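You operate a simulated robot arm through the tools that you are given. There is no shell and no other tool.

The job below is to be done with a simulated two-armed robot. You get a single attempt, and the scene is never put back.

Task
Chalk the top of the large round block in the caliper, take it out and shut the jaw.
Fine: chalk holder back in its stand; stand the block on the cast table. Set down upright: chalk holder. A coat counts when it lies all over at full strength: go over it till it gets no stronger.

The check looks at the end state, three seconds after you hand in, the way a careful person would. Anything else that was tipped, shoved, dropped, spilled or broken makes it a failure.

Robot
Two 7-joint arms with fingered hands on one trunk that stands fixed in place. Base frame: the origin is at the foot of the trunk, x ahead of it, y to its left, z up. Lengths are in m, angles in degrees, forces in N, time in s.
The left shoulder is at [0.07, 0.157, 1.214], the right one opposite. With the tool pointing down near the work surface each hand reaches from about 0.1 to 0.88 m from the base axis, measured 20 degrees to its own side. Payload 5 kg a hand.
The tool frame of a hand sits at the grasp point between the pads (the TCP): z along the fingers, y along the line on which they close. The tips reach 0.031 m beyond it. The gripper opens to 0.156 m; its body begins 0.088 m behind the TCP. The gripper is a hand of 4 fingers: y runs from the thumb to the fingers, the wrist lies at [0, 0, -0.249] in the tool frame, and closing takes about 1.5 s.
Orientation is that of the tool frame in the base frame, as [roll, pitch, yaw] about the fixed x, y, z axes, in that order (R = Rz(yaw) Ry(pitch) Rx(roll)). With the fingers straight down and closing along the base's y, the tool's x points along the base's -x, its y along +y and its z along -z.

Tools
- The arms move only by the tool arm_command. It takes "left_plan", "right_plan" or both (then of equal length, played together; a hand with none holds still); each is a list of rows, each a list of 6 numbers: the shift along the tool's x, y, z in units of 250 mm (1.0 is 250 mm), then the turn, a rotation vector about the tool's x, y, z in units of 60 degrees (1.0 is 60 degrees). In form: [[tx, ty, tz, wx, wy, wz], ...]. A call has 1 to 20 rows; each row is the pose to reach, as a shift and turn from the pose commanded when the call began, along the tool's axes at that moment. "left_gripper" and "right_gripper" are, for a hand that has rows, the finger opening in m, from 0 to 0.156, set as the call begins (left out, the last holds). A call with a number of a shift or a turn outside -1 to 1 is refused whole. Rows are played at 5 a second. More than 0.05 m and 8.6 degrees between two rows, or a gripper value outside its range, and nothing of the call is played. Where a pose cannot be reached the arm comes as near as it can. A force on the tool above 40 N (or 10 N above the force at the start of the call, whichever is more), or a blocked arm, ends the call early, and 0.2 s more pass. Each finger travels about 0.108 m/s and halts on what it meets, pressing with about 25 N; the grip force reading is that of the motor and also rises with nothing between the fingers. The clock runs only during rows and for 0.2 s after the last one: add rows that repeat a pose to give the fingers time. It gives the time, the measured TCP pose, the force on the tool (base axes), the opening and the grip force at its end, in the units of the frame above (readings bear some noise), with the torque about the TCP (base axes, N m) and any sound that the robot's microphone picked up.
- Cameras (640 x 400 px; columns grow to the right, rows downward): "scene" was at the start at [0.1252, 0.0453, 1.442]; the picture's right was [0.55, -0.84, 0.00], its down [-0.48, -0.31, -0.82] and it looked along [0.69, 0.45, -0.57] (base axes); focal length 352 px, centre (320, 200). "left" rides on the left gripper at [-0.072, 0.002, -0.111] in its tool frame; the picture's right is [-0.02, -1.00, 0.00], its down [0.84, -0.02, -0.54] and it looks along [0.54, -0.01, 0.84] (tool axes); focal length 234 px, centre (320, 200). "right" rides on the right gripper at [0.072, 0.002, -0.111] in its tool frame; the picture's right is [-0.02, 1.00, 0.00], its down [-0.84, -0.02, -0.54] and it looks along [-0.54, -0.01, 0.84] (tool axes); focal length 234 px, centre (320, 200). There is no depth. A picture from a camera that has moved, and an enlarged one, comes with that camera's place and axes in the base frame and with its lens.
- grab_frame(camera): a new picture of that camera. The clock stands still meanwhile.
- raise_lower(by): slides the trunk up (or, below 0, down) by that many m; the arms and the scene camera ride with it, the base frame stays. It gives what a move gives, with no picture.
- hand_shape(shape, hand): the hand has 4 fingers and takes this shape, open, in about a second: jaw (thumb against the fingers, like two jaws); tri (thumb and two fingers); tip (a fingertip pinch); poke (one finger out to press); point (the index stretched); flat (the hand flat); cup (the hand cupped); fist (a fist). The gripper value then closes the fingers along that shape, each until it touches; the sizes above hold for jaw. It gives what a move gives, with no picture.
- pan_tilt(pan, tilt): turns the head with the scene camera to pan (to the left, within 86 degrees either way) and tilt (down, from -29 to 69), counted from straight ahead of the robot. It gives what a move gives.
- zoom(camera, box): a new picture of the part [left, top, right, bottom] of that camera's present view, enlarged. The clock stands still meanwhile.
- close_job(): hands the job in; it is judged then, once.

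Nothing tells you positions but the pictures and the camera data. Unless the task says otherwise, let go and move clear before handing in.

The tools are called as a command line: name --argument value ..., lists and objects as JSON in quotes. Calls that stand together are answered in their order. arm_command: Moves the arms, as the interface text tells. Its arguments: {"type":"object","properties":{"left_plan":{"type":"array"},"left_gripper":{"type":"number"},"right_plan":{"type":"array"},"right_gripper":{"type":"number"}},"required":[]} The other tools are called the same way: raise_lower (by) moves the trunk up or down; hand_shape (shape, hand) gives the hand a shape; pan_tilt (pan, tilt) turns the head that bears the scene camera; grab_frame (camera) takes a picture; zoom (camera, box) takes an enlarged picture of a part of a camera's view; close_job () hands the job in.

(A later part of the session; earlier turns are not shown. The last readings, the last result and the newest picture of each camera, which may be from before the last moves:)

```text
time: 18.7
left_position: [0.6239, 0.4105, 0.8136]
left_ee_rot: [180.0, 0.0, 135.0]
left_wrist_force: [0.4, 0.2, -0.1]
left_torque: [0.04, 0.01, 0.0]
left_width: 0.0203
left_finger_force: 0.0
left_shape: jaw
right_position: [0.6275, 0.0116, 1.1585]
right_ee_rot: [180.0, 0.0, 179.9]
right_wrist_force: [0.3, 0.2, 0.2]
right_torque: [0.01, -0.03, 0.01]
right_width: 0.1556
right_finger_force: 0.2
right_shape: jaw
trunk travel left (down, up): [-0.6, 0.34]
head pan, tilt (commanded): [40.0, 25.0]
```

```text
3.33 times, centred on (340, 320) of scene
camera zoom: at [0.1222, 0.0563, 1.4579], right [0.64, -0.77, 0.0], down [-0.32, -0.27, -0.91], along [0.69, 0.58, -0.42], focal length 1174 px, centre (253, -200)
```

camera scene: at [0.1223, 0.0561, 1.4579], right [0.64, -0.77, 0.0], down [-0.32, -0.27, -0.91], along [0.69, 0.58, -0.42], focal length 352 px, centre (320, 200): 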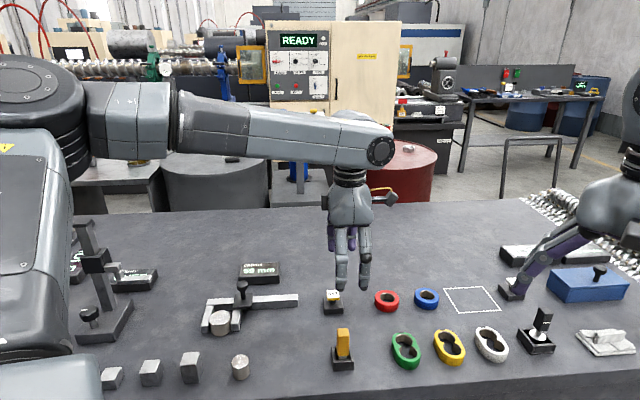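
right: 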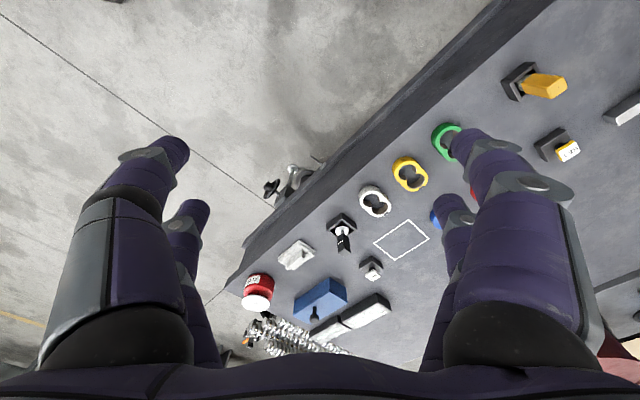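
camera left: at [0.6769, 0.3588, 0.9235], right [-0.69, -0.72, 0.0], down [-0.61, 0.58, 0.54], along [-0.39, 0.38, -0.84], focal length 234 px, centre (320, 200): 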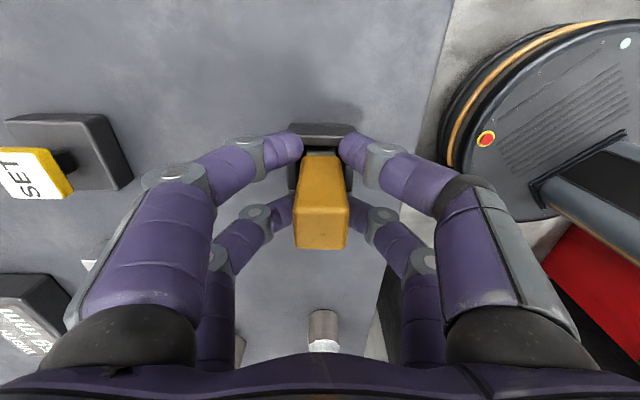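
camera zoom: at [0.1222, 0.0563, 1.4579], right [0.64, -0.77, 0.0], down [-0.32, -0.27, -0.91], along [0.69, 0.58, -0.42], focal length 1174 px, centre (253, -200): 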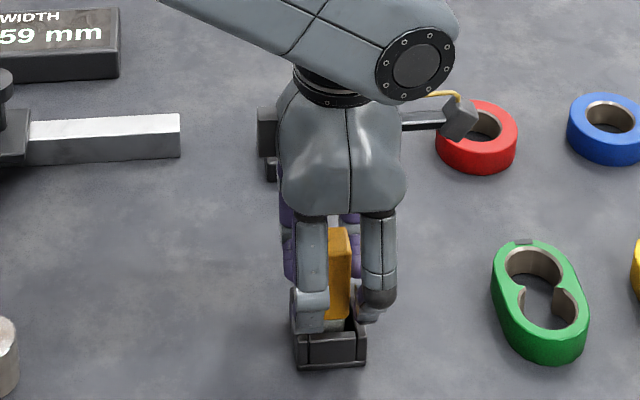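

At 0.02 the fingers pass on either side of the handle without touching it, so the pairs straddle it. I'll reopen, shift the hand 21.5 mm sideways so that one finger pair lands squarely on the handle, and look.

arm_command --left_plan '[[0, 0, 0, 0, 0, 0], [0, 0, 0, 0, 0, 0], [0, 0, 0, 0, 0, 0], [0, 0, 0, 0, 0, 0], [0.04, 0, 0, 0, 0, 0], [0.086, 0, 0, 0, 0, 0], [0.086, 0, 0, 0, 0, 0], [0.086, 0, 0, 0, 0, 0]]' --left_gripper 0.09

grab_frame --camera "left"

zoom --camera "scene" --box '[280, 260, 400, 380]'

```text
time: 20.5
left_position: [0.6084, 0.4232, 0.8126]
left_ee_rot: [180.0, 0.0, 134.9]
left_wrist_force: [-0.1, 0.1, 0.8]
left_torque: [0.0, -0.02, -0.01]
left_width: 0.0893
left_finger_force: 0.2
left_shape: jaw
right_position: [0.6277, 0.0119, 1.158]
right_ee_rot: [180.0, 0.0, 180.0]
right_wrist_force: [0.3, 0.2, -0.5]
right_torque: [-0.02, -0.01, -0.02]
right_width: 0.1557
right_finger_force: 0.2
right_shape: jaw
trunk travel left (down, up): [-0.6, 0.34]
head pan, tilt (commanded): [40.0, 25.0]
```

```text
taken
camera left: at [0.6621, 0.3729, 0.9236], right [-0.69, -0.72, 0.0], down [-0.61, 0.58, 0.54], along [-0.39, 0.38, -0.84], focal length 234 px, centre (320, 200)
```

left: 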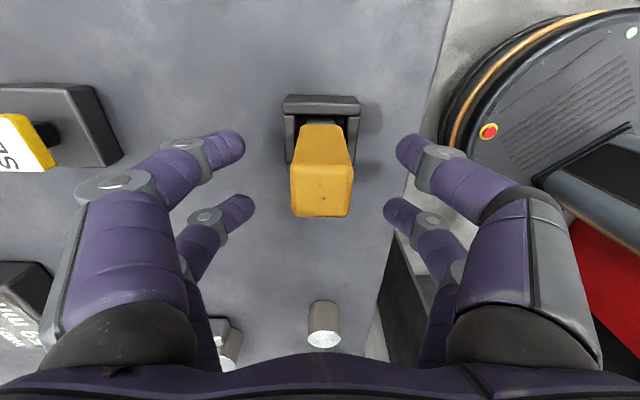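

```text
3.33 times, centred on (340, 320) of scene
camera zoom: at [0.122, 0.0565, 1.458], right [0.64, -0.77, 0.0], down [-0.32, -0.27, -0.91], along [0.69, 0.58, -0.42], focal length 1174 px, centre (253, -200)
```

zoom: 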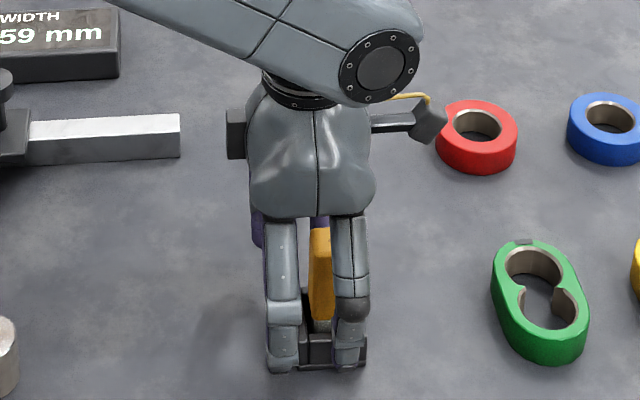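

The camera-side finger pair is now lined up with the middle of the handle. I'll close on it and read the halt width.

arm_command --left_plan '[[0, 0, 0, 0, 0, 0], [0, 0, 0, 0, 0, 0], [0, 0, 0, 0, 0, 0], [0, 0, 0, 0, 0, 0], [0, 0, 0, 0, 0, 0], [0, 0, 0, 0, 0, 0], [0, 0, 0, 0, 0, 0]]' --left_gripper 0.0

grab_frame --camera "left"

zoom --camera "scene" --box '[280, 260, 400, 380]'

```text
time: 22.1
left_position: [0.6095, 0.4228, 0.8137]
left_ee_rot: [179.9, 0.0, 135.0]
left_wrist_force: [0.4, 0.2, -0.4]
left_torque: [-0.01, 0.02, -0.02]
left_width: 0.01
left_finger_force: 25.0
left_shape: jaw
right_position: [0.6281, 0.0113, 1.1574]
right_ee_rot: [179.9, 0.0, 179.9]
right_wrist_force: [1.0, -0.1, 0.2]
right_torque: [-0.02, -0.01, 0.04]
right_width: 0.1561
right_finger_force: 0.0
right_shape: jaw
trunk travel left (down, up): [-0.6, 0.34]
head pan, tilt (commanded): [40.0, 25.0]
```

```text
taken
camera left: at [0.6623, 0.3729, 0.9235], right [-0.69, -0.72, 0.0], down [-0.61, 0.58, 0.54], along [-0.39, 0.38, -0.84], focal length 234 px, centre (320, 200)
```

left: 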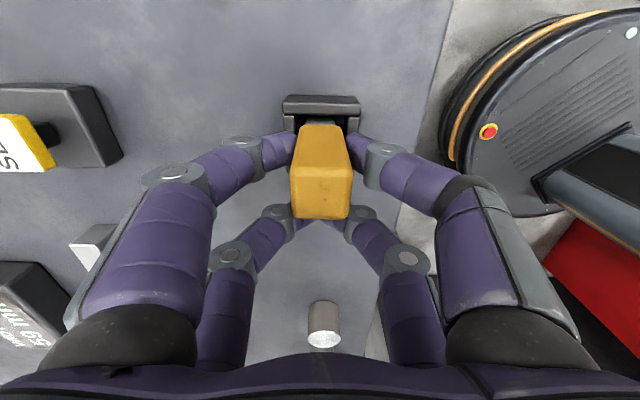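

```text
3.33 times, centred on (340, 320) of scene
camera zoom: at [0.1222, 0.0564, 1.4579], right [0.64, -0.77, 0.0], down [-0.32, -0.27, -0.91], along [0.69, 0.58, -0.42], focal length 1174 px, centre (253, -200)
```

zoom: 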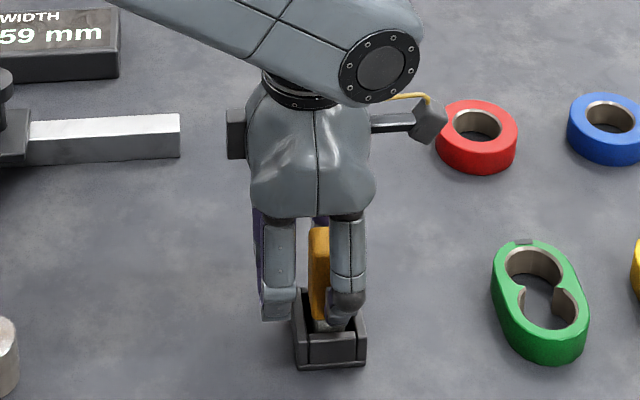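

The near pair has stopped on the handle (grip force 25 N) while the other pair closed past it. I'll lift a few centimetres slowly and see whether the holder comes along straight.

arm_command --left_plan '[[0, 0, -0.03, 0, 0, 0], [0, 0, -0.06, 0, 0, 0], [0, 0, -0.1, 0, 0, 0], [0, 0, -0.15, 0, 0, 0], [0, 0, -0.22, 0, 0, 0], [0, 0, -0.22, 0, 0, 0]]'

grab_frame --camera "left"

zoom --camera "scene" --box '[280, 240, 400, 380]'

grab_frame --camera "right"

```text
time: 23.5
left_position: [0.6101, 0.4217, 0.8684]
left_ee_rot: [-180.0, 0.0, 134.9]
left_wrist_force: [-0.2, -1.0, -1.6]
left_torque: [0.0, 0.04, 0.0]
left_width: 0.0103
left_finger_force: 24.9
left_shape: jaw
right_position: [0.6282, 0.0114, 1.1575]
right_ee_rot: [180.0, -0.1, 179.8]
right_wrist_force: [-0.3, -0.8, -1.0]
right_torque: [0.01, 0.01, 0.0]
right_width: 0.1558
right_finger_force: 0.0
right_shape: jaw
trunk travel left (down, up): [-0.6, 0.34]
head pan, tilt (commanded): [40.0, 25.0]
```

```text
taken
camera left: at [0.6627, 0.3719, 0.9783], right [-0.69, -0.72, 0.0], down [-0.61, 0.58, 0.55], along [-0.39, 0.38, -0.84], focal length 234 px, centre (320, 200)
```

left: 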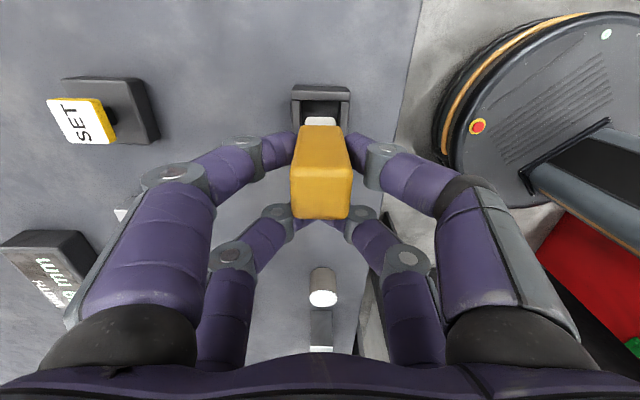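

```text
2.86 times, centred on (340, 310) of scene
camera zoom: at [0.1226, 0.0565, 1.4579], right [0.64, -0.77, 0.0], down [-0.32, -0.27, -0.91], along [0.69, 0.58, -0.42], focal length 1006 px, centre (263, -114)
```

zoom: 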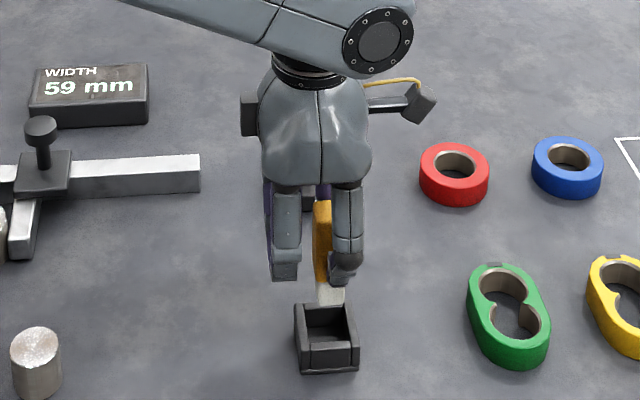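

```text
taken
camera right: at [0.556, 0.0136, 1.2686], right [0.03, 1.0, 0.0], down [0.84, -0.02, 0.54], along [0.54, -0.01, -0.84], focal length 234 px, centre (320, 200)
```

right: 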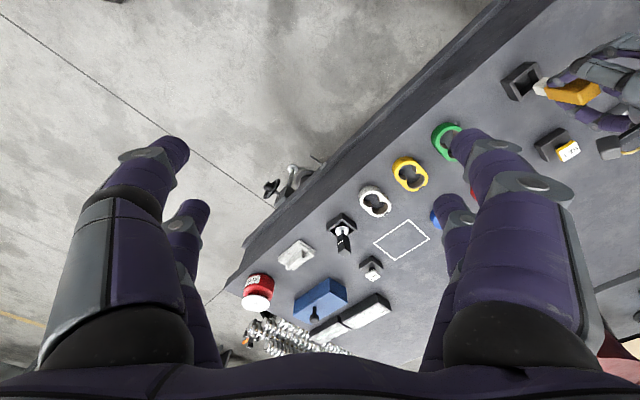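

The holder came up straight with a white chalk tip showing below. I'll zoom in to measure the chalk tip.

zoom --camera "scene" --box '[310, 290, 370, 350]'

zoom --camera "right" --box '[490, 40, 640, 140]'

zoom --camera "left" --box '[270, 70, 370, 240]'

```text
6.67 times, centred on (340, 320) of scene
camera zoom: at [0.1226, 0.0565, 1.4579], right [0.64, -0.77, 0.0], down [-0.32, -0.27, -0.91], along [0.69, 0.58, -0.42], focal length 2347 px, centre (187, -600)
```

zoom: 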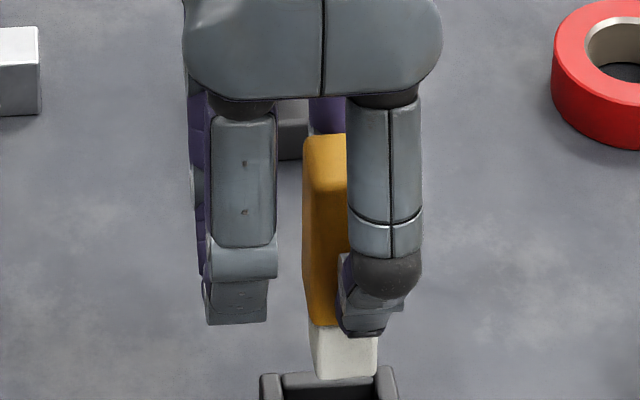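

```text
4.00 times, centred on (565, 90) of right
camera zoom: at [0.556, 0.0136, 1.2686], right [0.03, 1.0, 0.0], down [0.84, -0.02, 0.54], along [0.54, -0.01, -0.84], focal length 937 px, centre (-660, 640)
```

zoom: 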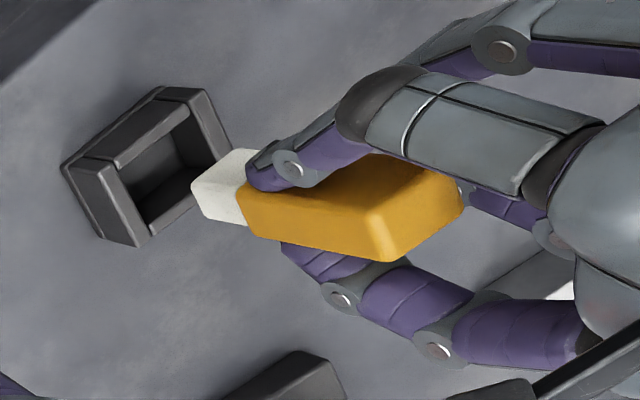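

```text
2.35 times, centred on (320, 155) of left
camera zoom: at [0.6627, 0.3719, 0.9783], right [-0.69, -0.72, 0.0], down [-0.61, 0.58, 0.55], along [-0.39, 0.38, -0.84], focal length 551 px, centre (320, 306)
```

zoom: 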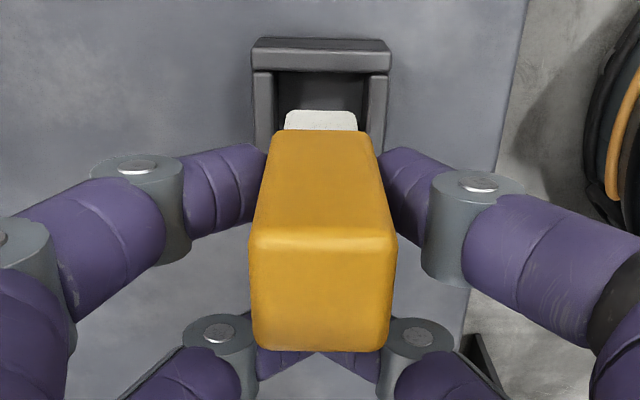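

The chalk tip is a white block of about 22 mm, ending about 69 mm below the TCP. I'll raise it and carry it toward the block in two moves, well above everything.

arm_command --left_plan '[[0, 0, -0.1, 0, 0, 0], [0, 0, -0.2, 0, 0, 0], [0, 0, -0.3, 0, 0, 0], [0.06, 0.03, -0.4, 0, 0, 0], [0.15, 0.07, -0.42, 0, 0, 0], [0.25, 0.115, -0.42, 0, 0, 0], [0.35, 0.16, -0.42, 0, 0, 0], [0.45, 0.2, -0.42, 0, 0, 0], [0.55, 0.245, -0.42, 0, 0, 0], [0.63, 0.28, -0.42, 0, 0, 0], [0.63, 0.28, -0.42, 0, 0, 0]]'

arm_command --left_plan '[[0.08, 0.035, 0, 0, 0, 0], [0.16, 0.07, 0, 0, 0, 0], [0.24, 0.105, 0, 0, 0, 0], [0.32, 0.14, 0, 0, 0, 0], [0.4, 0.175, 0, 0, 0, 0], [0.48, 0.21, 0, 0, 0, 0], [0.56, 0.245, 0, 0, 0, 0], [0.6, 0.265, 0, 0, 0, 0], [0.6, 0.265, 0, 0, 0, 0]]'

grab_frame --camera "left"

grab_frame --camera "scene"

```text
time: 25.9
left_position: [0.5475, 0.5835, 0.9717]
left_ee_rot: [180.0, 0.1, 134.9]
left_wrist_force: [0.7, 0.2, -1.5]
left_torque: [0.03, -0.01, 0.02]
left_width: 0.01
left_finger_force: 25.0
left_shape: jaw
right_position: [0.6279, 0.0114, 1.1569]
right_ee_rot: [179.9, 0.0, 180.0]
right_wrist_force: [0.5, 0.7, -0.6]
right_torque: [0.05, 0.03, 0.01]
right_width: 0.1562
right_finger_force: 0.1
right_shape: jaw
trunk travel left (down, up): [-0.6, 0.34]
head pan, tilt (commanded): [40.0, 25.0]
```

```text
time: 27.9
left_position: [0.4872, 0.7373, 0.9735]
left_ee_rot: [180.0, 0.0, 134.9]
left_wrist_force: [-1.2, 1.2, -0.2]
left_torque: [0.02, -0.01, -0.02]
left_width: 0.0099
left_finger_force: 25.3
left_shape: jaw
right_position: [0.6274, 0.011, 1.1593]
right_ee_rot: [180.0, 0.1, 179.9]
right_wrist_force: [-0.1, -0.5, -1.0]
right_torque: [-0.01, 0.01, 0.01]
right_width: 0.156
right_finger_force: 0.1
right_shape: jaw
trunk travel left (down, up): [-0.6, 0.34]
head pan, tilt (commanded): [40.0, 25.0]
```

```text
taken
camera left: at [0.5401, 0.6863, 1.0842], right [-0.69, -0.72, 0.0], down [-0.61, 0.58, 0.54], along [-0.39, 0.38, -0.84], focal length 234 px, centre (320, 200)
```

left: 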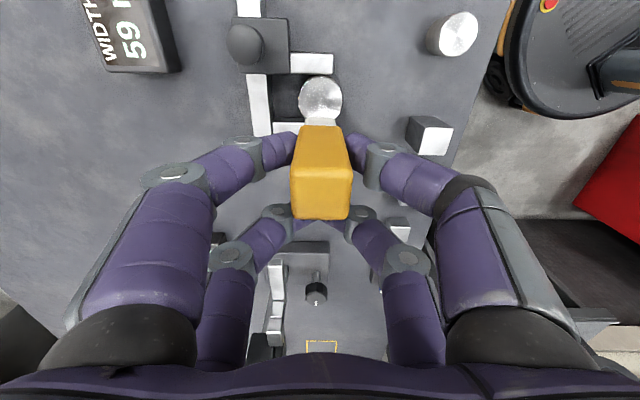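

```text
taken
camera scene: at [0.1222, 0.0564, 1.4579], right [0.64, -0.77, 0.0], down [-0.32, -0.27, -0.91], along [0.69, 0.58, -0.42], focal length 352 px, centre (320, 200)
```

scene: 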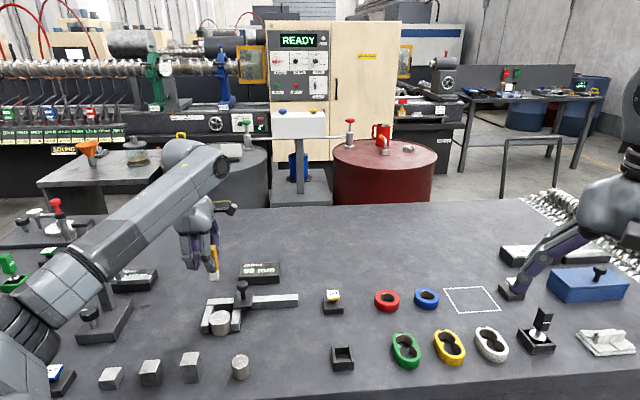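

The chalk is now up near the block and the left camera sees the caliper from above. I'll zoom in to refine the block and caliper positions.

zoom --camera "left" --box '[220, 0, 370, 150]'

pan_tilt --pan 58 --tilt 38

grab_frame --camera "scene"

```text
2.67 times, centred on (295, 75) of left
camera zoom: at [0.5401, 0.6863, 1.0842], right [-0.69, -0.72, 0.0], down [-0.61, 0.58, 0.54], along [-0.39, 0.38, -0.84], focal length 624 px, centre (387, 533)
```

zoom: 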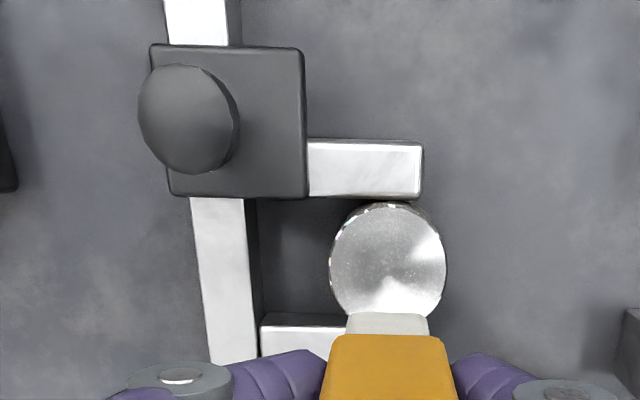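

```text
time: 28.7
left_position: [0.4876, 0.7366, 0.9742]
left_ee_rot: [179.9, 0.0, 135.0]
left_wrist_force: [-0.3, -0.8, -0.8]
left_torque: [0.04, 0.01, -0.03]
left_width: 0.0099
left_finger_force: 25.0
left_shape: jaw
right_position: [0.628, 0.0116, 1.1574]
right_ee_rot: [-179.9, 0.1, 180.0]
right_wrist_force: [-0.8, -0.4, 0.3]
right_torque: [0.0, 0.0, 0.0]
right_width: 0.1559
right_finger_force: 0.2
right_shape: jaw
trunk travel left (down, up): [-0.6, 0.34]
head pan, tilt (commanded): [58.0, 38.0]
```

```text
taken
camera scene: at [0.0975, 0.0705, 1.4376], right [0.85, -0.53, 0.0], down [-0.33, -0.52, -0.79], along [0.42, 0.67, -0.62], focal length 352 px, centre (320, 200)
```

scene: 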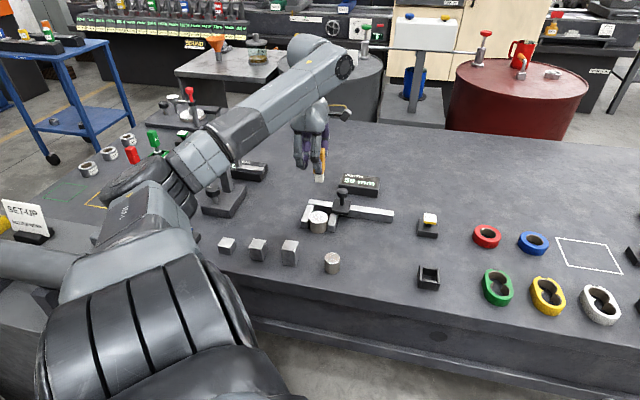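

The block top is straight below the chalk to within about 2 mm. I'll centre the last bit and come down to roughly 15–20 mm above the block, then look from the side.

arm_command --left_plan '[[0, 0.0064, 0.1, 0, 0, 0], [0, 0.0064, 0.2, 0, 0, 0], [0, 0.0064, 0.3, 0, 0, 0], [0, 0.0064, 0.38, 0, 0, 0], [0, 0.0064, 0.44, 0, 0, 0], [0, 0.0064, 0.44, 0, 0, 0]]'

zoom --camera "scene" --box '[270, 150, 370, 250]'

grab_frame --camera "left"

```text
time: 30.1
left_position: [0.4888, 0.7373, 0.8636]
left_ee_rot: [179.9, 0.0, 135.0]
left_wrist_force: [0.2, 0.5, 0.0]
left_torque: [0.01, 0.01, 0.02]
left_width: 0.0101
left_finger_force: 25.4
left_shape: jaw
right_position: [0.6266, 0.0116, 1.1579]
right_ee_rot: [-180.0, -0.1, 180.0]
right_wrist_force: [0.0, 0.5, -0.1]
right_torque: [0.01, 0.01, 0.0]
right_width: 0.1558
right_finger_force: 0.0
right_shape: jaw
trunk travel left (down, up): [-0.6, 0.34]
head pan, tilt (commanded): [58.0, 38.0]
```

```text
4.00 times, centred on (320, 200) of scene
camera zoom: at [0.0972, 0.0704, 1.4376], right [0.85, -0.53, 0.0], down [-0.33, -0.52, -0.79], along [0.42, 0.67, -0.62], focal length 1408 px, centre (320, 200)
```

zoom: 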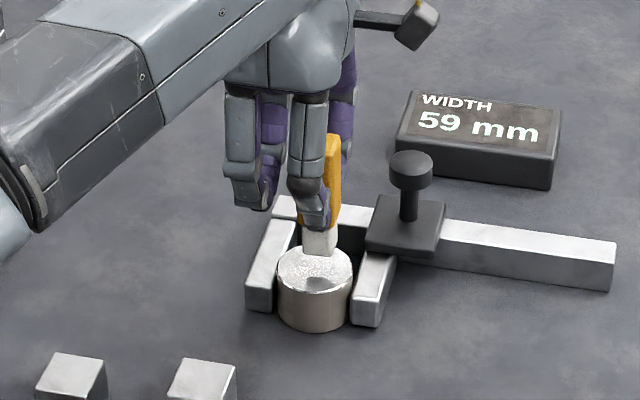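

```text
taken
camera left: at [0.5415, 0.6864, 0.974], right [-0.69, -0.72, 0.0], down [-0.61, 0.58, 0.54], along [-0.39, 0.38, -0.84], focal length 234 px, centre (320, 200)
```

left: 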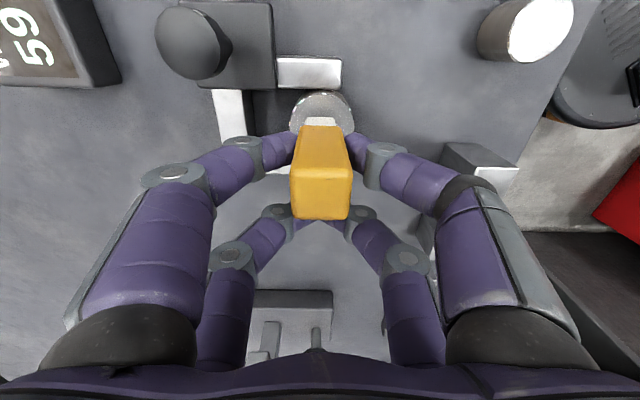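

The chalk hangs just above the block with clear space to the knob. I'll step down a few millimetres at a time and watch the vertical force.

arm_command --left_plan '[[0, 0, 0.008, 0, 0, 0], [0, 0, 0.016, 0, 0, 0], [0, 0, 0.024, 0, 0, 0], [0, 0, 0.032, 0, 0, 0]]'

zoom --camera "scene" --box '[290, 170, 350, 240]'

```text
time: 31.1
left_position: [0.4888, 0.7388, 0.8545]
left_ee_rot: [180.0, 0.0, 135.0]
left_wrist_force: [-0.3, 1.4, -0.7]
left_torque: [0.01, 0.0, -0.02]
left_width: 0.0101
left_finger_force: 25.3
left_shape: jaw
right_position: [0.6266, 0.0114, 1.1583]
right_ee_rot: [-180.0, 0.0, 179.9]
right_wrist_force: [-0.4, 0.1, -0.5]
right_torque: [0.0, 0.04, 0.01]
right_width: 0.1559
right_finger_force: 0.1
right_shape: jaw
trunk travel left (down, up): [-0.6, 0.34]
head pan, tilt (commanded): [58.0, 38.0]
```

```text
5.71 times, centred on (320, 205) of scene
camera zoom: at [0.0974, 0.0706, 1.4376], right [0.85, -0.53, 0.0], down [-0.33, -0.52, -0.79], along [0.42, 0.67, -0.62], focal length 2012 px, centre (320, 171)
```

zoom: 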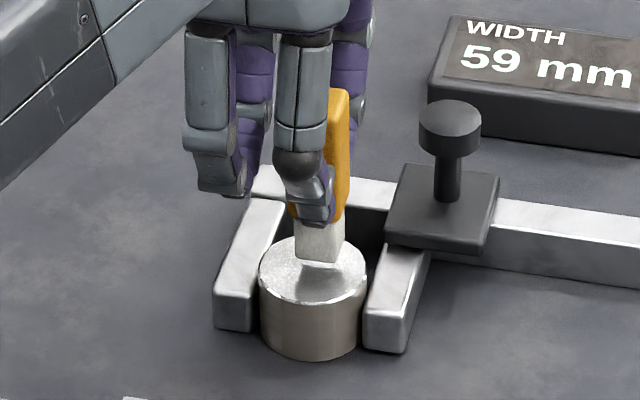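

There is still roughly 10–15 mm of gap. I'll continue down in small steps.

arm_command --left_plan '[[0, 0, 0.008, 0, 0, 0], [0, 0, 0.016, 0, 0, 0], [0, 0, 0.024, 0, 0, 0], [0, 0, 0.032, 0, 0, 0]]'

zoom --camera "scene" --box '[290, 170, 350, 240]'

```text
time: 32.1
left_position: [0.4894, 0.7387, 0.848]
left_ee_rot: [180.0, 0.0, 135.0]
left_wrist_force: [-0.9, 1.3, -0.4]
left_torque: [0.01, 0.04, -0.03]
left_width: 0.0098
left_finger_force: 24.9
left_shape: jaw
right_position: [0.6279, 0.0118, 1.1581]
right_ee_rot: [180.0, 0.1, 179.9]
right_wrist_force: [-0.6, -0.1, -0.2]
right_torque: [0.0, 0.0, 0.0]
right_width: 0.1561
right_finger_force: 0.1
right_shape: jaw
trunk travel left (down, up): [-0.6, 0.34]
head pan, tilt (commanded): [58.0, 38.0]
```

```text
5.71 times, centred on (320, 205) of scene
camera zoom: at [0.0974, 0.0706, 1.4376], right [0.85, -0.53, 0.0], down [-0.33, -0.52, -0.79], along [0.42, 0.67, -0.62], focal length 2012 px, centre (320, 171)
```

zoom: 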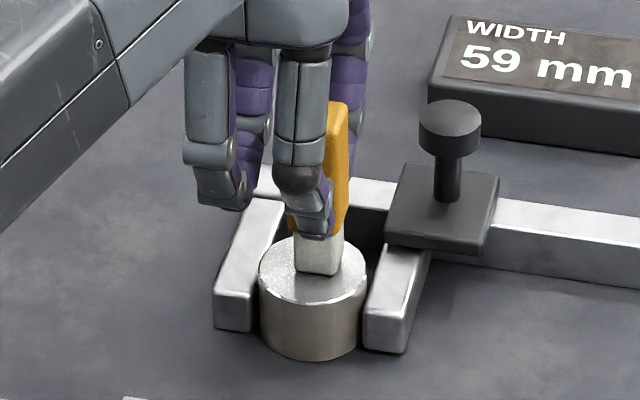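

About 5–8 mm remain. I'll use finer steps now.

arm_command --left_plan '[[0, 0, 0.004, 0, 0, 0], [0, 0, 0.008, 0, 0, 0], [0, 0, 0.012, 0, 0, 0], [0, 0, 0.016, 0, 0, 0]]'

zoom --camera "scene" --box '[290, 170, 350, 240]'

```text
time: 33.1
left_position: [0.4882, 0.7377, 0.8457]
left_ee_rot: [179.9, 0.1, 135.1]
left_wrist_force: [0.9, 0.3, 7.6]
left_torque: [-0.09, -0.12, 0.01]
left_width: 0.0101
left_finger_force: 24.4
left_shape: jaw
right_position: [0.6266, 0.0102, 1.1582]
right_ee_rot: [179.9, 0.0, 179.8]
right_wrist_force: [0.4, 0.0, 0.5]
right_torque: [-0.03, 0.0, 0.01]
right_width: 0.1558
right_finger_force: 0.0
right_shape: jaw
trunk travel left (down, up): [-0.6, 0.34]
head pan, tilt (commanded): [58.0, 38.0]
```

```text
5.71 times, centred on (320, 205) of scene
camera zoom: at [0.0968, 0.0694, 1.4378], right [0.85, -0.53, 0.0], down [-0.33, -0.52, -0.79], along [0.42, 0.67, -0.62], focal length 2012 px, centre (320, 171)
```

zoom: 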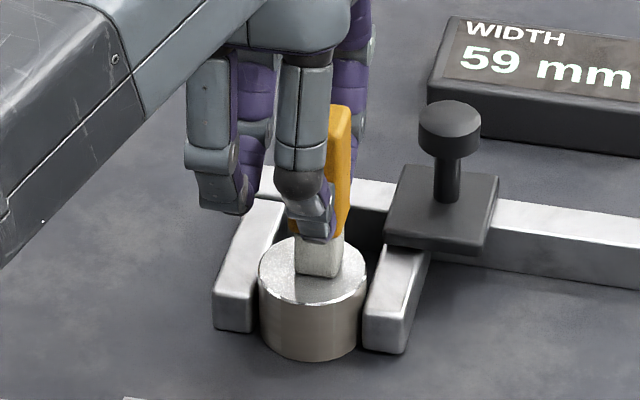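

The chalk is touching (7.6 N upward). I'll make one gentle stroke front-to-back through the centre and see how the coat and the holder behave.

arm_command --left_plan '[[0, 0.02, 0, 0, 0, 0], [0, 0.04, 0, 0, 0, 0], [0, 0.064, 0, 0, 0, 0], [0, 0.044, 0, 0, 0, 0], [0, 0.022, 0, 0, 0, 0], [0, 0, 0, 0, 0, 0], [0, -0.022, 0, 0, 0, 0], [0, -0.044, 0, 0, 0, 0], [0, -0.064, 0, 0, 0, 0], [0, -0.044, 0, 0, 0, 0], [0, -0.022, 0, 0, 0, 0], [0, 0, 0, 0, 0, 0]]'

zoom --camera "scene" --box '[290, 170, 350, 240]'

zoom --camera "left" --box '[240, 40, 400, 240]'

```text
time: 35.7
left_position: [0.49, 0.7375, 0.8442]
left_ee_rot: [-179.9, 0.0, 134.9]
left_wrist_force: [-2.1, -2.8, 11.4]
left_torque: [-0.28, -0.05, -0.11]
left_width: 0.0112
left_finger_force: 25.0
left_shape: jaw
right_position: [0.627, 0.01, 1.1575]
right_ee_rot: [179.9, 0.1, 180.0]
right_wrist_force: [-0.8, 0.7, -0.8]
right_torque: [0.0, -0.02, -0.01]
right_width: 0.1557
right_finger_force: 0.1
right_shape: jaw
trunk travel left (down, up): [-0.6, 0.34]
head pan, tilt (commanded): [58.0, 38.0]
```

```text
5.71 times, centred on (320, 205) of scene
camera zoom: at [0.096, 0.0685, 1.4378], right [0.85, -0.53, 0.0], down [-0.33, -0.52, -0.79], along [0.42, 0.67, -0.61], focal length 2012 px, centre (320, 171)
```

zoom: 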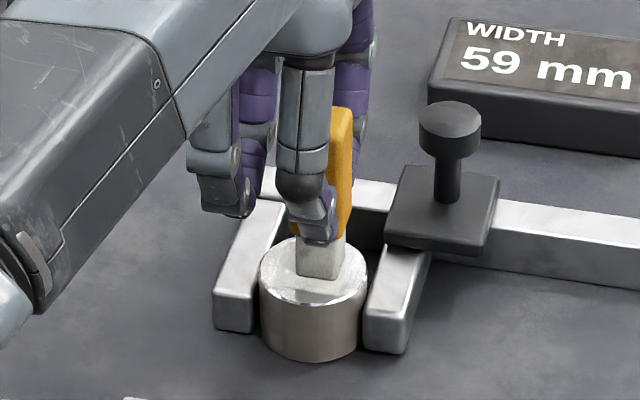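

```text
2.00 times, centred on (320, 140) of left
camera zoom: at [0.5424, 0.686, 0.9552], right [-0.69, -0.72, 0.0], down [-0.61, 0.58, 0.55], along [-0.39, 0.38, -0.84], focal length 468 px, centre (320, 320)
```

zoom: 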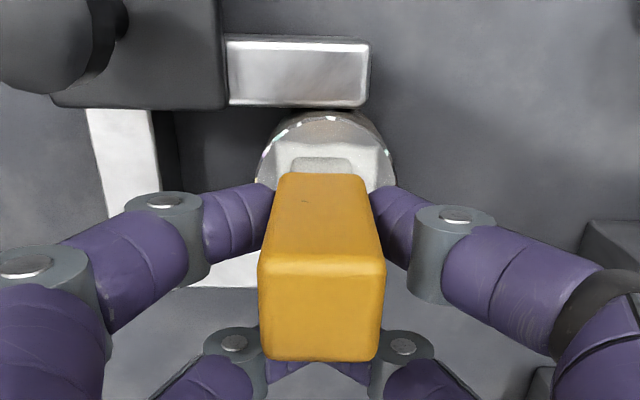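

A pale band has appeared and the holder stays upright, with friction around 3 N at 11 N press. I'll ease off slightly and raster the left half of the disc.

arm_command --left_plan '[[0, 0.036, -0.003, 0, 0, 0], [0, 0.072, -0.003, 0, 0, 0], [0.036, 0.072, -0.003, 0, 0, 0], [0.036, 0.036, -0.003, 0, 0, 0], [0.036, 0, -0.003, 0, 0, 0], [0.036, -0.036, -0.003, 0, 0, 0], [0.036, -0.072, -0.003, 0, 0, 0], [0.072, -0.052, -0.003, 0, 0, 0], [0.072, -0.018, -0.003, 0, 0, 0], [0.072, 0.018, -0.003, 0, 0, 0], [0.072, 0.052, -0.003, 0, 0, 0], [0.036, 0.072, -0.003, 0, 0, 0], [0.036, 0.036, -0.003, 0, 0, 0], [0.036, 0, -0.003, 0, 0, 0], [0.036, -0.036, -0.003, 0, 0, 0], [0.036, -0.072, -0.003, 0, 0, 0], [0, -0.072, -0.003, 0, 0, 0], [0, -0.036, -0.003, 0, 0, 0], [0, 0, -0.003, 0, 0, 0]]'

zoom --camera "scene" --box '[290, 170, 350, 240]'

zoom --camera "left" --box '[240, 40, 400, 240]'

```text
time: 39.7
left_position: [0.488, 0.7379, 0.8456]
left_ee_rot: [180.0, 0.0, 135.0]
left_wrist_force: [-0.9, -2.6, 6.2]
left_torque: [-0.17, -0.08, -0.04]
left_width: 0.0111
left_finger_force: 24.7
left_shape: jaw
right_position: [0.627, 0.011, 1.1581]
right_ee_rot: [179.9, 0.0, 180.0]
right_wrist_force: [-0.8, 0.0, -0.4]
right_torque: [-0.04, 0.04, 0.01]
right_width: 0.156
right_finger_force: 0.1
right_shape: jaw
trunk travel left (down, up): [-0.6, 0.34]
head pan, tilt (commanded): [58.0, 38.0]
```

```text
5.71 times, centred on (320, 205) of scene
camera zoom: at [0.0966, 0.0693, 1.4377], right [0.85, -0.53, 0.0], down [-0.33, -0.52, -0.79], along [0.42, 0.67, -0.62], focal length 2012 px, centre (320, 171)
```

zoom: 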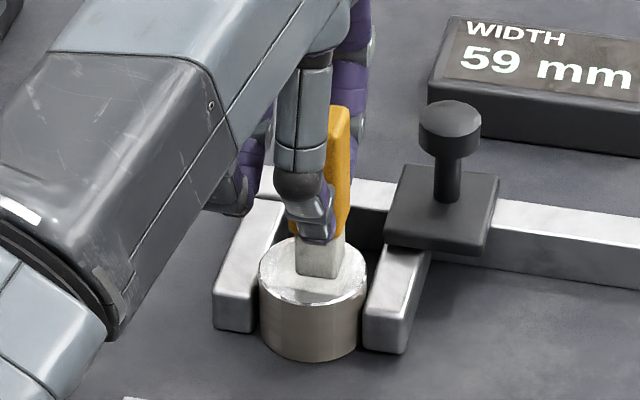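

```text
2.00 times, centred on (320, 140) of left
camera zoom: at [0.542, 0.6871, 0.9554], right [-0.69, -0.72, 0.0], down [-0.61, 0.58, 0.54], along [-0.39, 0.38, -0.84], focal length 468 px, centre (320, 320)
```

zoom: 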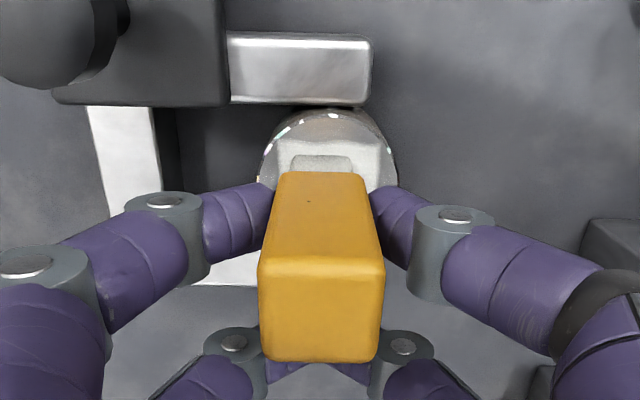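

The coat is spreading, but the forearm seems to be drifting in the picture. I'll check the whole scene before going on.

grab_frame --camera "scene"

grab_frame --camera "left"

```text
taken
camera scene: at [0.0966, 0.0693, 1.4377], right [0.85, -0.53, 0.0], down [-0.33, -0.52, -0.79], along [0.42, 0.67, -0.62], focal length 352 px, centre (320, 200)
```

scene: 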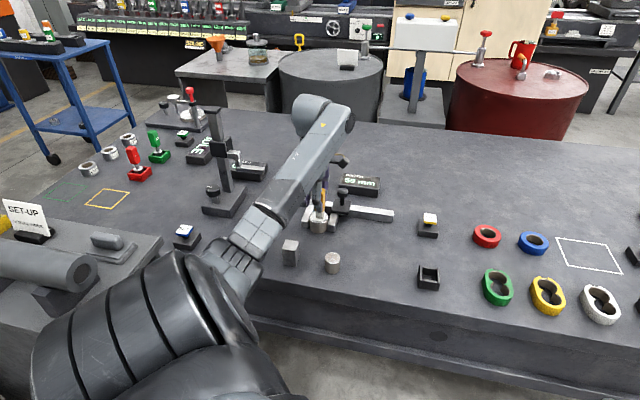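

```text
taken
camera left: at [0.542, 0.6871, 0.9554], right [-0.69, -0.72, 0.0], down [-0.61, 0.58, 0.54], along [-0.39, 0.38, -0.84], focal length 234 px, centre (320, 200)
```

left: 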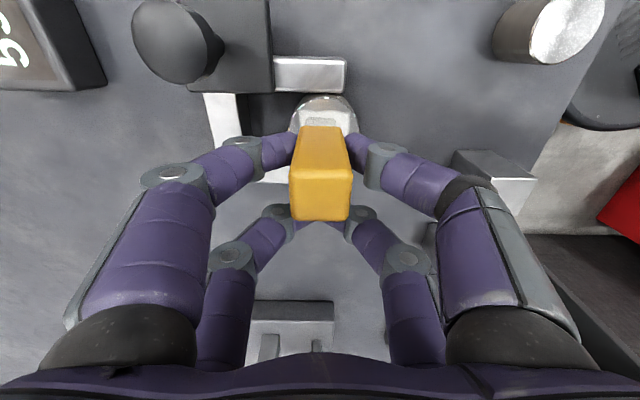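

The forearm has only settled into a lower elbow posture, still about 0.2 m above the table and clear of everything. I'll raster the right half of the disc now, shifted 2.5 mm toward the front where the block sits.

arm_command --left_plan '[[0, 0.026, 0, 0, 0, 0], [0, 0.062, 0, 0, 0, 0], [-0.036, 0.062, 0, 0, 0, 0], [-0.036, 0.026, 0, 0, 0, 0], [-0.036, -0.01, 0, 0, 0, 0], [-0.036, -0.046, 0, 0, 0, 0], [-0.036, -0.082, 0, 0, 0, 0], [-0.072, -0.062, 0, 0, 0, 0], [-0.072, -0.028, 0, 0, 0, 0], [-0.072, 0.008, 0, 0, 0, 0], [-0.072, 0.042, 0, 0, 0, 0], [-0.036, 0.062, 0, 0, 0, 0], [-0.036, 0.026, 0, 0, 0, 0], [-0.036, -0.01, 0, 0, 0, 0], [-0.036, -0.046, 0, 0, 0, 0], [-0.036, -0.082, 0, 0, 0, 0], [0, -0.082, 0, 0, 0, 0], [0, -0.046, 0, 0, 0, 0], [0, -0.01, 0, 0, 0, 0]]'

grab_frame --camera "scene"

zoom --camera "left" --box '[240, 40, 400, 240]'

```text
time: 43.7
left_position: [0.4869, 0.7373, 0.8446]
left_ee_rot: [179.8, -0.1, 134.9]
left_wrist_force: [-1.4, -0.4, 7.8]
left_torque: [-0.16, -0.07, -0.04]
left_width: 0.011
left_finger_force: 24.7
left_shape: jaw
right_position: [0.6277, 0.0112, 1.1582]
right_ee_rot: [-180.0, 0.0, 179.9]
right_wrist_force: [-0.5, -1.1, -0.4]
right_torque: [0.02, 0.04, 0.01]
right_width: 0.156
right_finger_force: 0.0
right_shape: jaw
trunk travel left (down, up): [-0.6, 0.34]
head pan, tilt (commanded): [58.0, 38.0]
```

```text
taken
camera scene: at [0.0965, 0.0691, 1.4377], right [0.85, -0.53, 0.0], down [-0.33, -0.52, -0.79], along [0.42, 0.67, -0.61], focal length 352 px, centre (320, 200)
```

scene: 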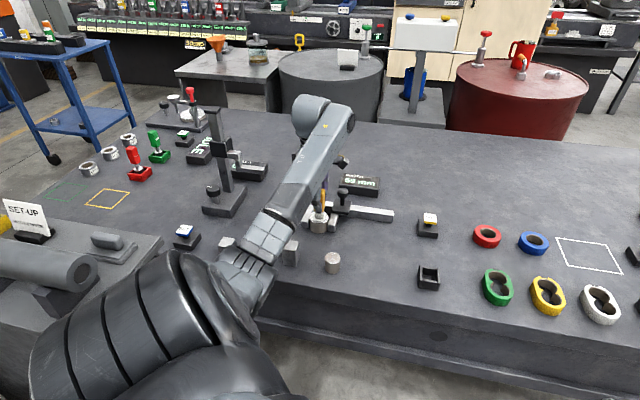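

```text
2.00 times, centred on (320, 140) of left
camera zoom: at [0.5397, 0.6858, 0.9551], right [-0.69, -0.72, 0.0], down [-0.61, 0.58, 0.55], along [-0.39, 0.38, -0.84], focal length 468 px, centre (320, 320)
```

zoom: 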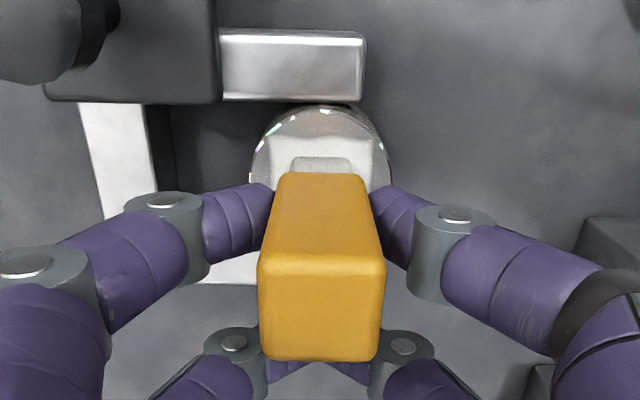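

Both halves have been gone over. I'll lift the chalk straight up and aside so I can inspect the coat.

arm_command --left_plan '[[0, 0, -0.04, 0, 0, 0], [0, 0, -0.12, 0, 0, 0], [0, 0, -0.24, 0, 0, 0], [0, 0, -0.36, 0, 0, 0], [0.1, 0, -0.48, 0, 0, 0], [0.2, 0, -0.48, 0, 0, 0], [0.2, 0, -0.48, 0, 0, 0]]'

zoom --camera "left" --box '[260, 20, 380, 120]'

zoom --camera "scene" --box '[290, 180, 350, 240]'

grab_frame --camera "left"

```text
time: 45.3
left_position: [0.454, 0.7705, 0.9648]
left_ee_rot: [-180.0, 0.0, 134.9]
left_wrist_force: [0.1, 0.0, -0.7]
left_torque: [-0.01, 0.03, -0.02]
left_width: 0.0108
left_finger_force: 25.4
left_shape: jaw
right_position: [0.628, 0.0109, 1.1568]
right_ee_rot: [180.0, 0.0, 179.9]
right_wrist_force: [-1.0, -0.6, 0.4]
right_torque: [0.03, 0.01, 0.01]
right_width: 0.1557
right_finger_force: 0.0
right_shape: jaw
trunk travel left (down, up): [-0.6, 0.34]
head pan, tilt (commanded): [58.0, 38.0]
```

```text
4.00 times, centred on (320, 70) of left
camera zoom: at [0.5074, 0.7202, 1.0754], right [-0.69, -0.72, 0.0], down [-0.61, 0.58, 0.55], along [-0.39, 0.38, -0.84], focal length 937 px, centre (320, 720)
```

zoom: 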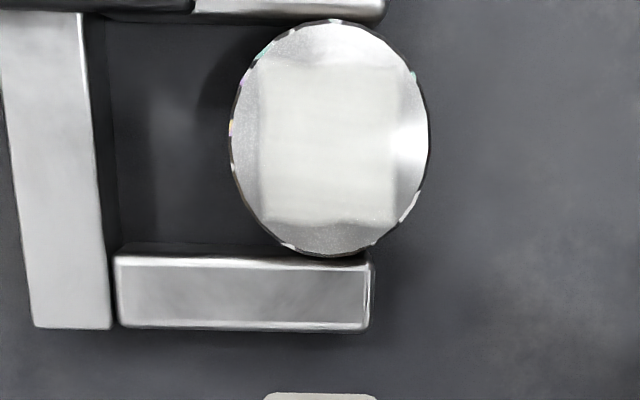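

```text
6.67 times, centred on (320, 210) of scene
camera zoom: at [0.0978, 0.0698, 1.4376], right [0.85, -0.53, 0.0], down [-0.33, -0.52, -0.79], along [0.42, 0.67, -0.62], focal length 2347 px, centre (320, 133)
```

zoom: 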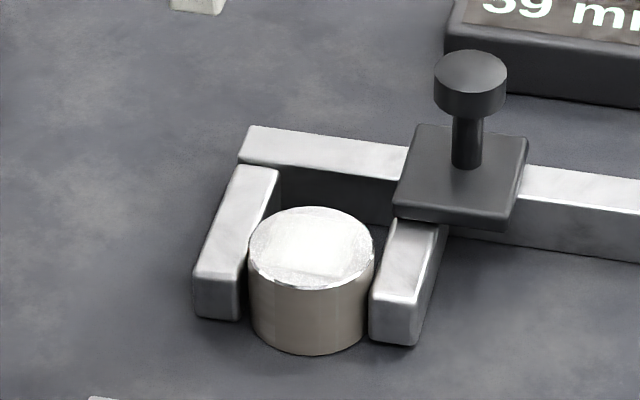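

```text
taken
camera left: at [0.5074, 0.7202, 1.0754], right [-0.69, -0.72, 0.0], down [-0.61, 0.58, 0.55], along [-0.39, 0.38, -0.84], focal length 234 px, centre (320, 200)
```

left: 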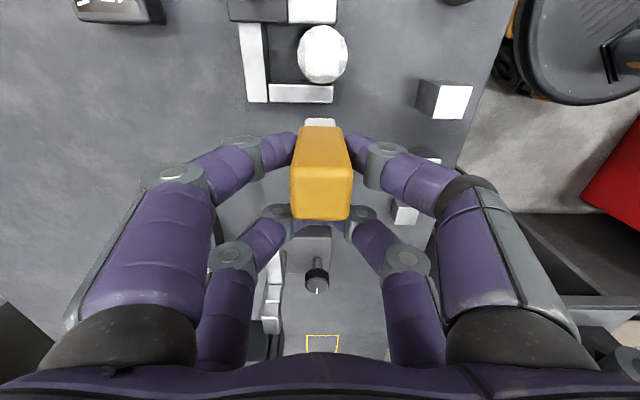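

The coat is an even white square about 39 mm wide on the ~56 mm disc, so the outer ring is still bare. I'll return to contact at the same height and run circles near the rim.

arm_command --left_plan '[[-0.1, 0, 0, 0, 0, 0], [-0.205, 0, 0, 0, 0, 0], [-0.205, 0, 0.12, 0, 0, 0], [-0.205, 0, 0.24, 0, 0, 0], [-0.205, 0, 0.34, 0, 0, 0], [-0.205, 0, 0.42, 0, 0, 0], [-0.205, 0, 0.46, 0, 0, 0], [-0.205, 0, 0.472, 0, 0, 0], [-0.205, 0, 0.48, 0, 0, 0], [-0.205, 0, 0.48, 0, 0, 0]]'

arm_command --left_plan '[[0, 0.044, 0, 0, 0, 0], [0, 0.088, 0, 0, 0, 0], [0.0337, 0.0813, 0, 0, 0, 0], [0.0622, 0.0622, 0, 0, 0, 0], [0.0813, 0.0337, 0, 0, 0, 0], [0.088, 0, 0, 0, 0, 0], [0.0813, -0.0337, 0, 0, 0, 0], [0.0622, -0.0622, 0, 0, 0, 0], [0.0337, -0.0813, 0, 0, 0, 0], [0, -0.088, 0, 0, 0, 0], [-0.0337, -0.0813, 0, 0, 0, 0], [-0.0622, -0.0622, 0, 0, 0, 0], [-0.0813, -0.0337, 0, 0, 0, 0], [-0.088, 0, 0, 0, 0, 0], [-0.0813, 0.0337, 0, 0, 0, 0], [-0.0622, 0.0622, 0, 0, 0, 0], [-0.0337, 0.0813, 0, 0, 0, 0], [0, 0.088, 0, 0, 0, 0], [0, 0.044, 0, 0, 0, 0], [0, 0, 0, 0, 0, 0]]'

zoom --camera "left" --box '[240, 40, 400, 240]'

zoom --camera "scene" --box '[290, 170, 350, 240]'

```text
time: 47.5
left_position: [0.489, 0.7361, 0.8457]
left_ee_rot: [180.0, -0.1, 135.0]
left_wrist_force: [0.5, 0.2, 3.0]
left_torque: [-0.07, -0.03, -0.04]
left_width: 0.0108
left_finger_force: 24.9
left_shape: jaw
right_position: [0.6286, 0.0118, 1.1584]
right_ee_rot: [-180.0, 0.0, 180.0]
right_wrist_force: [0.4, 0.6, 0.8]
right_torque: [-0.02, 0.02, 0.01]
right_width: 0.1559
right_finger_force: 0.1
right_shape: jaw
trunk travel left (down, up): [-0.6, 0.34]
head pan, tilt (commanded): [58.0, 38.0]
```

```text
time: 51.7
left_position: [0.4877, 0.7349, 0.8452]
left_ee_rot: [179.9, 0.0, 135.0]
left_wrist_force: [0.8, 0.6, 4.7]
left_torque: [-0.05, -0.11, 0.01]
left_width: 0.0106
left_finger_force: 25.4
left_shape: jaw
right_position: [0.6274, 0.0112, 1.158]
right_ee_rot: [-180.0, -0.1, 179.9]
right_wrist_force: [0.3, -0.1, 0.1]
right_torque: [0.02, -0.01, 0.0]
right_width: 0.1561
right_finger_force: 0.1
right_shape: jaw
trunk travel left (down, up): [-0.6, 0.34]
head pan, tilt (commanded): [58.0, 38.0]
```

```text
2.00 times, centred on (320, 140) of left
camera zoom: at [0.5411, 0.6852, 0.9553], right [-0.69, -0.72, 0.0], down [-0.61, 0.58, 0.54], along [-0.39, 0.38, -0.84], focal length 468 px, centre (320, 320)
```

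zoom: 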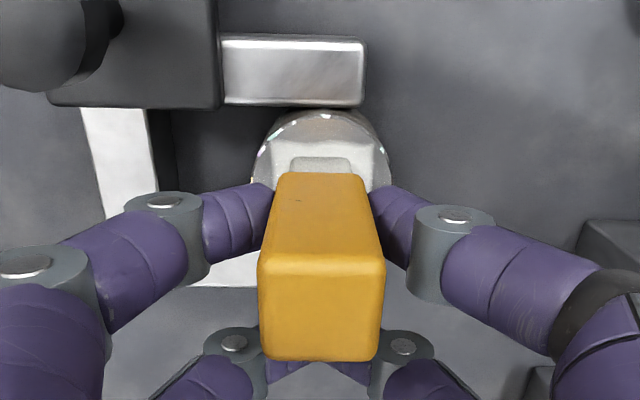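

```text
5.71 times, centred on (320, 205) of scene
camera zoom: at [0.0969, 0.0699, 1.4377], right [0.85, -0.53, 0.0], down [-0.33, -0.52, -0.79], along [0.42, 0.67, -0.62], focal length 2012 px, centre (320, 171)
```

zoom: 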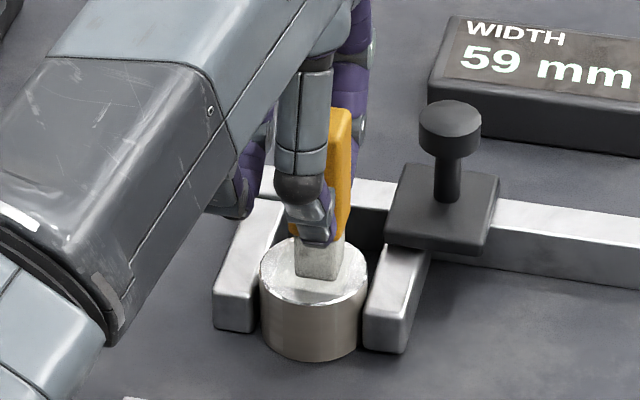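

Circle done at a gentle 3–5 N. I'll lift and look again to see how far the coat now reaches.

arm_command --left_plan '[[0, 0, -0.04, 0, 0, 0], [0, 0, -0.12, 0, 0, 0], [0, 0, -0.24, 0, 0, 0], [0, 0, -0.36, 0, 0, 0], [0.1, 0, -0.48, 0, 0, 0], [0.2, 0, -0.48, 0, 0, 0], [0.2, 0, -0.48, 0, 0, 0]]'

zoom --camera "left" --box '[270, 10, 370, 110]'

zoom --camera "scene" --box '[300, 195, 340, 235]'

```text
time: 53.3
left_position: [0.4518, 0.771, 0.965]
left_ee_rot: [-180.0, 0.0, 134.9]
left_wrist_force: [-0.3, 0.1, -1.2]
left_torque: [0.01, 0.02, 0.02]
left_width: 0.0108
left_finger_force: 24.9
left_shape: jaw
right_position: [0.6278, 0.0107, 1.1577]
right_ee_rot: [-179.8, 0.0, 179.9]
right_wrist_force: [-0.6, 0.3, -0.3]
right_torque: [0.04, 0.04, 0.0]
right_width: 0.1561
right_finger_force: 0.0
right_shape: jaw
trunk travel left (down, up): [-0.6, 0.34]
head pan, tilt (commanded): [58.0, 38.0]
```

```text
4.00 times, centred on (320, 60) of left
camera zoom: at [0.5052, 0.7191, 1.0759], right [-0.69, -0.72, 0.0], down [-0.61, 0.58, 0.55], along [-0.39, 0.38, -0.84], focal length 937 px, centre (320, 760)
```

zoom: 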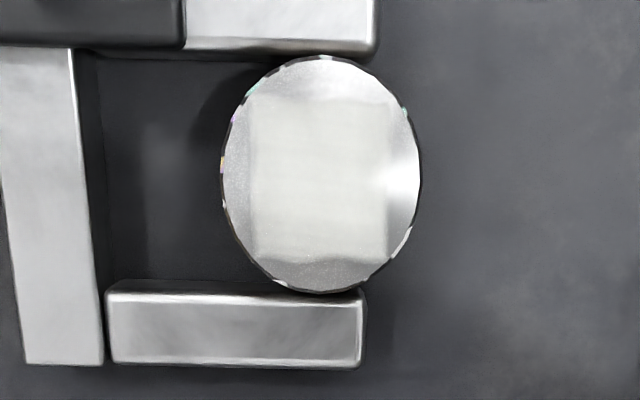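

```text
10.00 times, centred on (320, 215) of scene
camera zoom: at [0.0977, 0.0701, 1.4376], right [0.85, -0.53, 0.0], down [-0.33, -0.52, -0.79], along [0.42, 0.67, -0.62], focal length 3520 px, centre (320, 50)
```

zoom: 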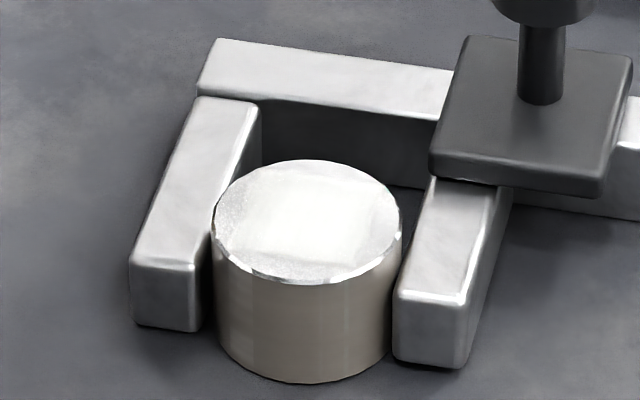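

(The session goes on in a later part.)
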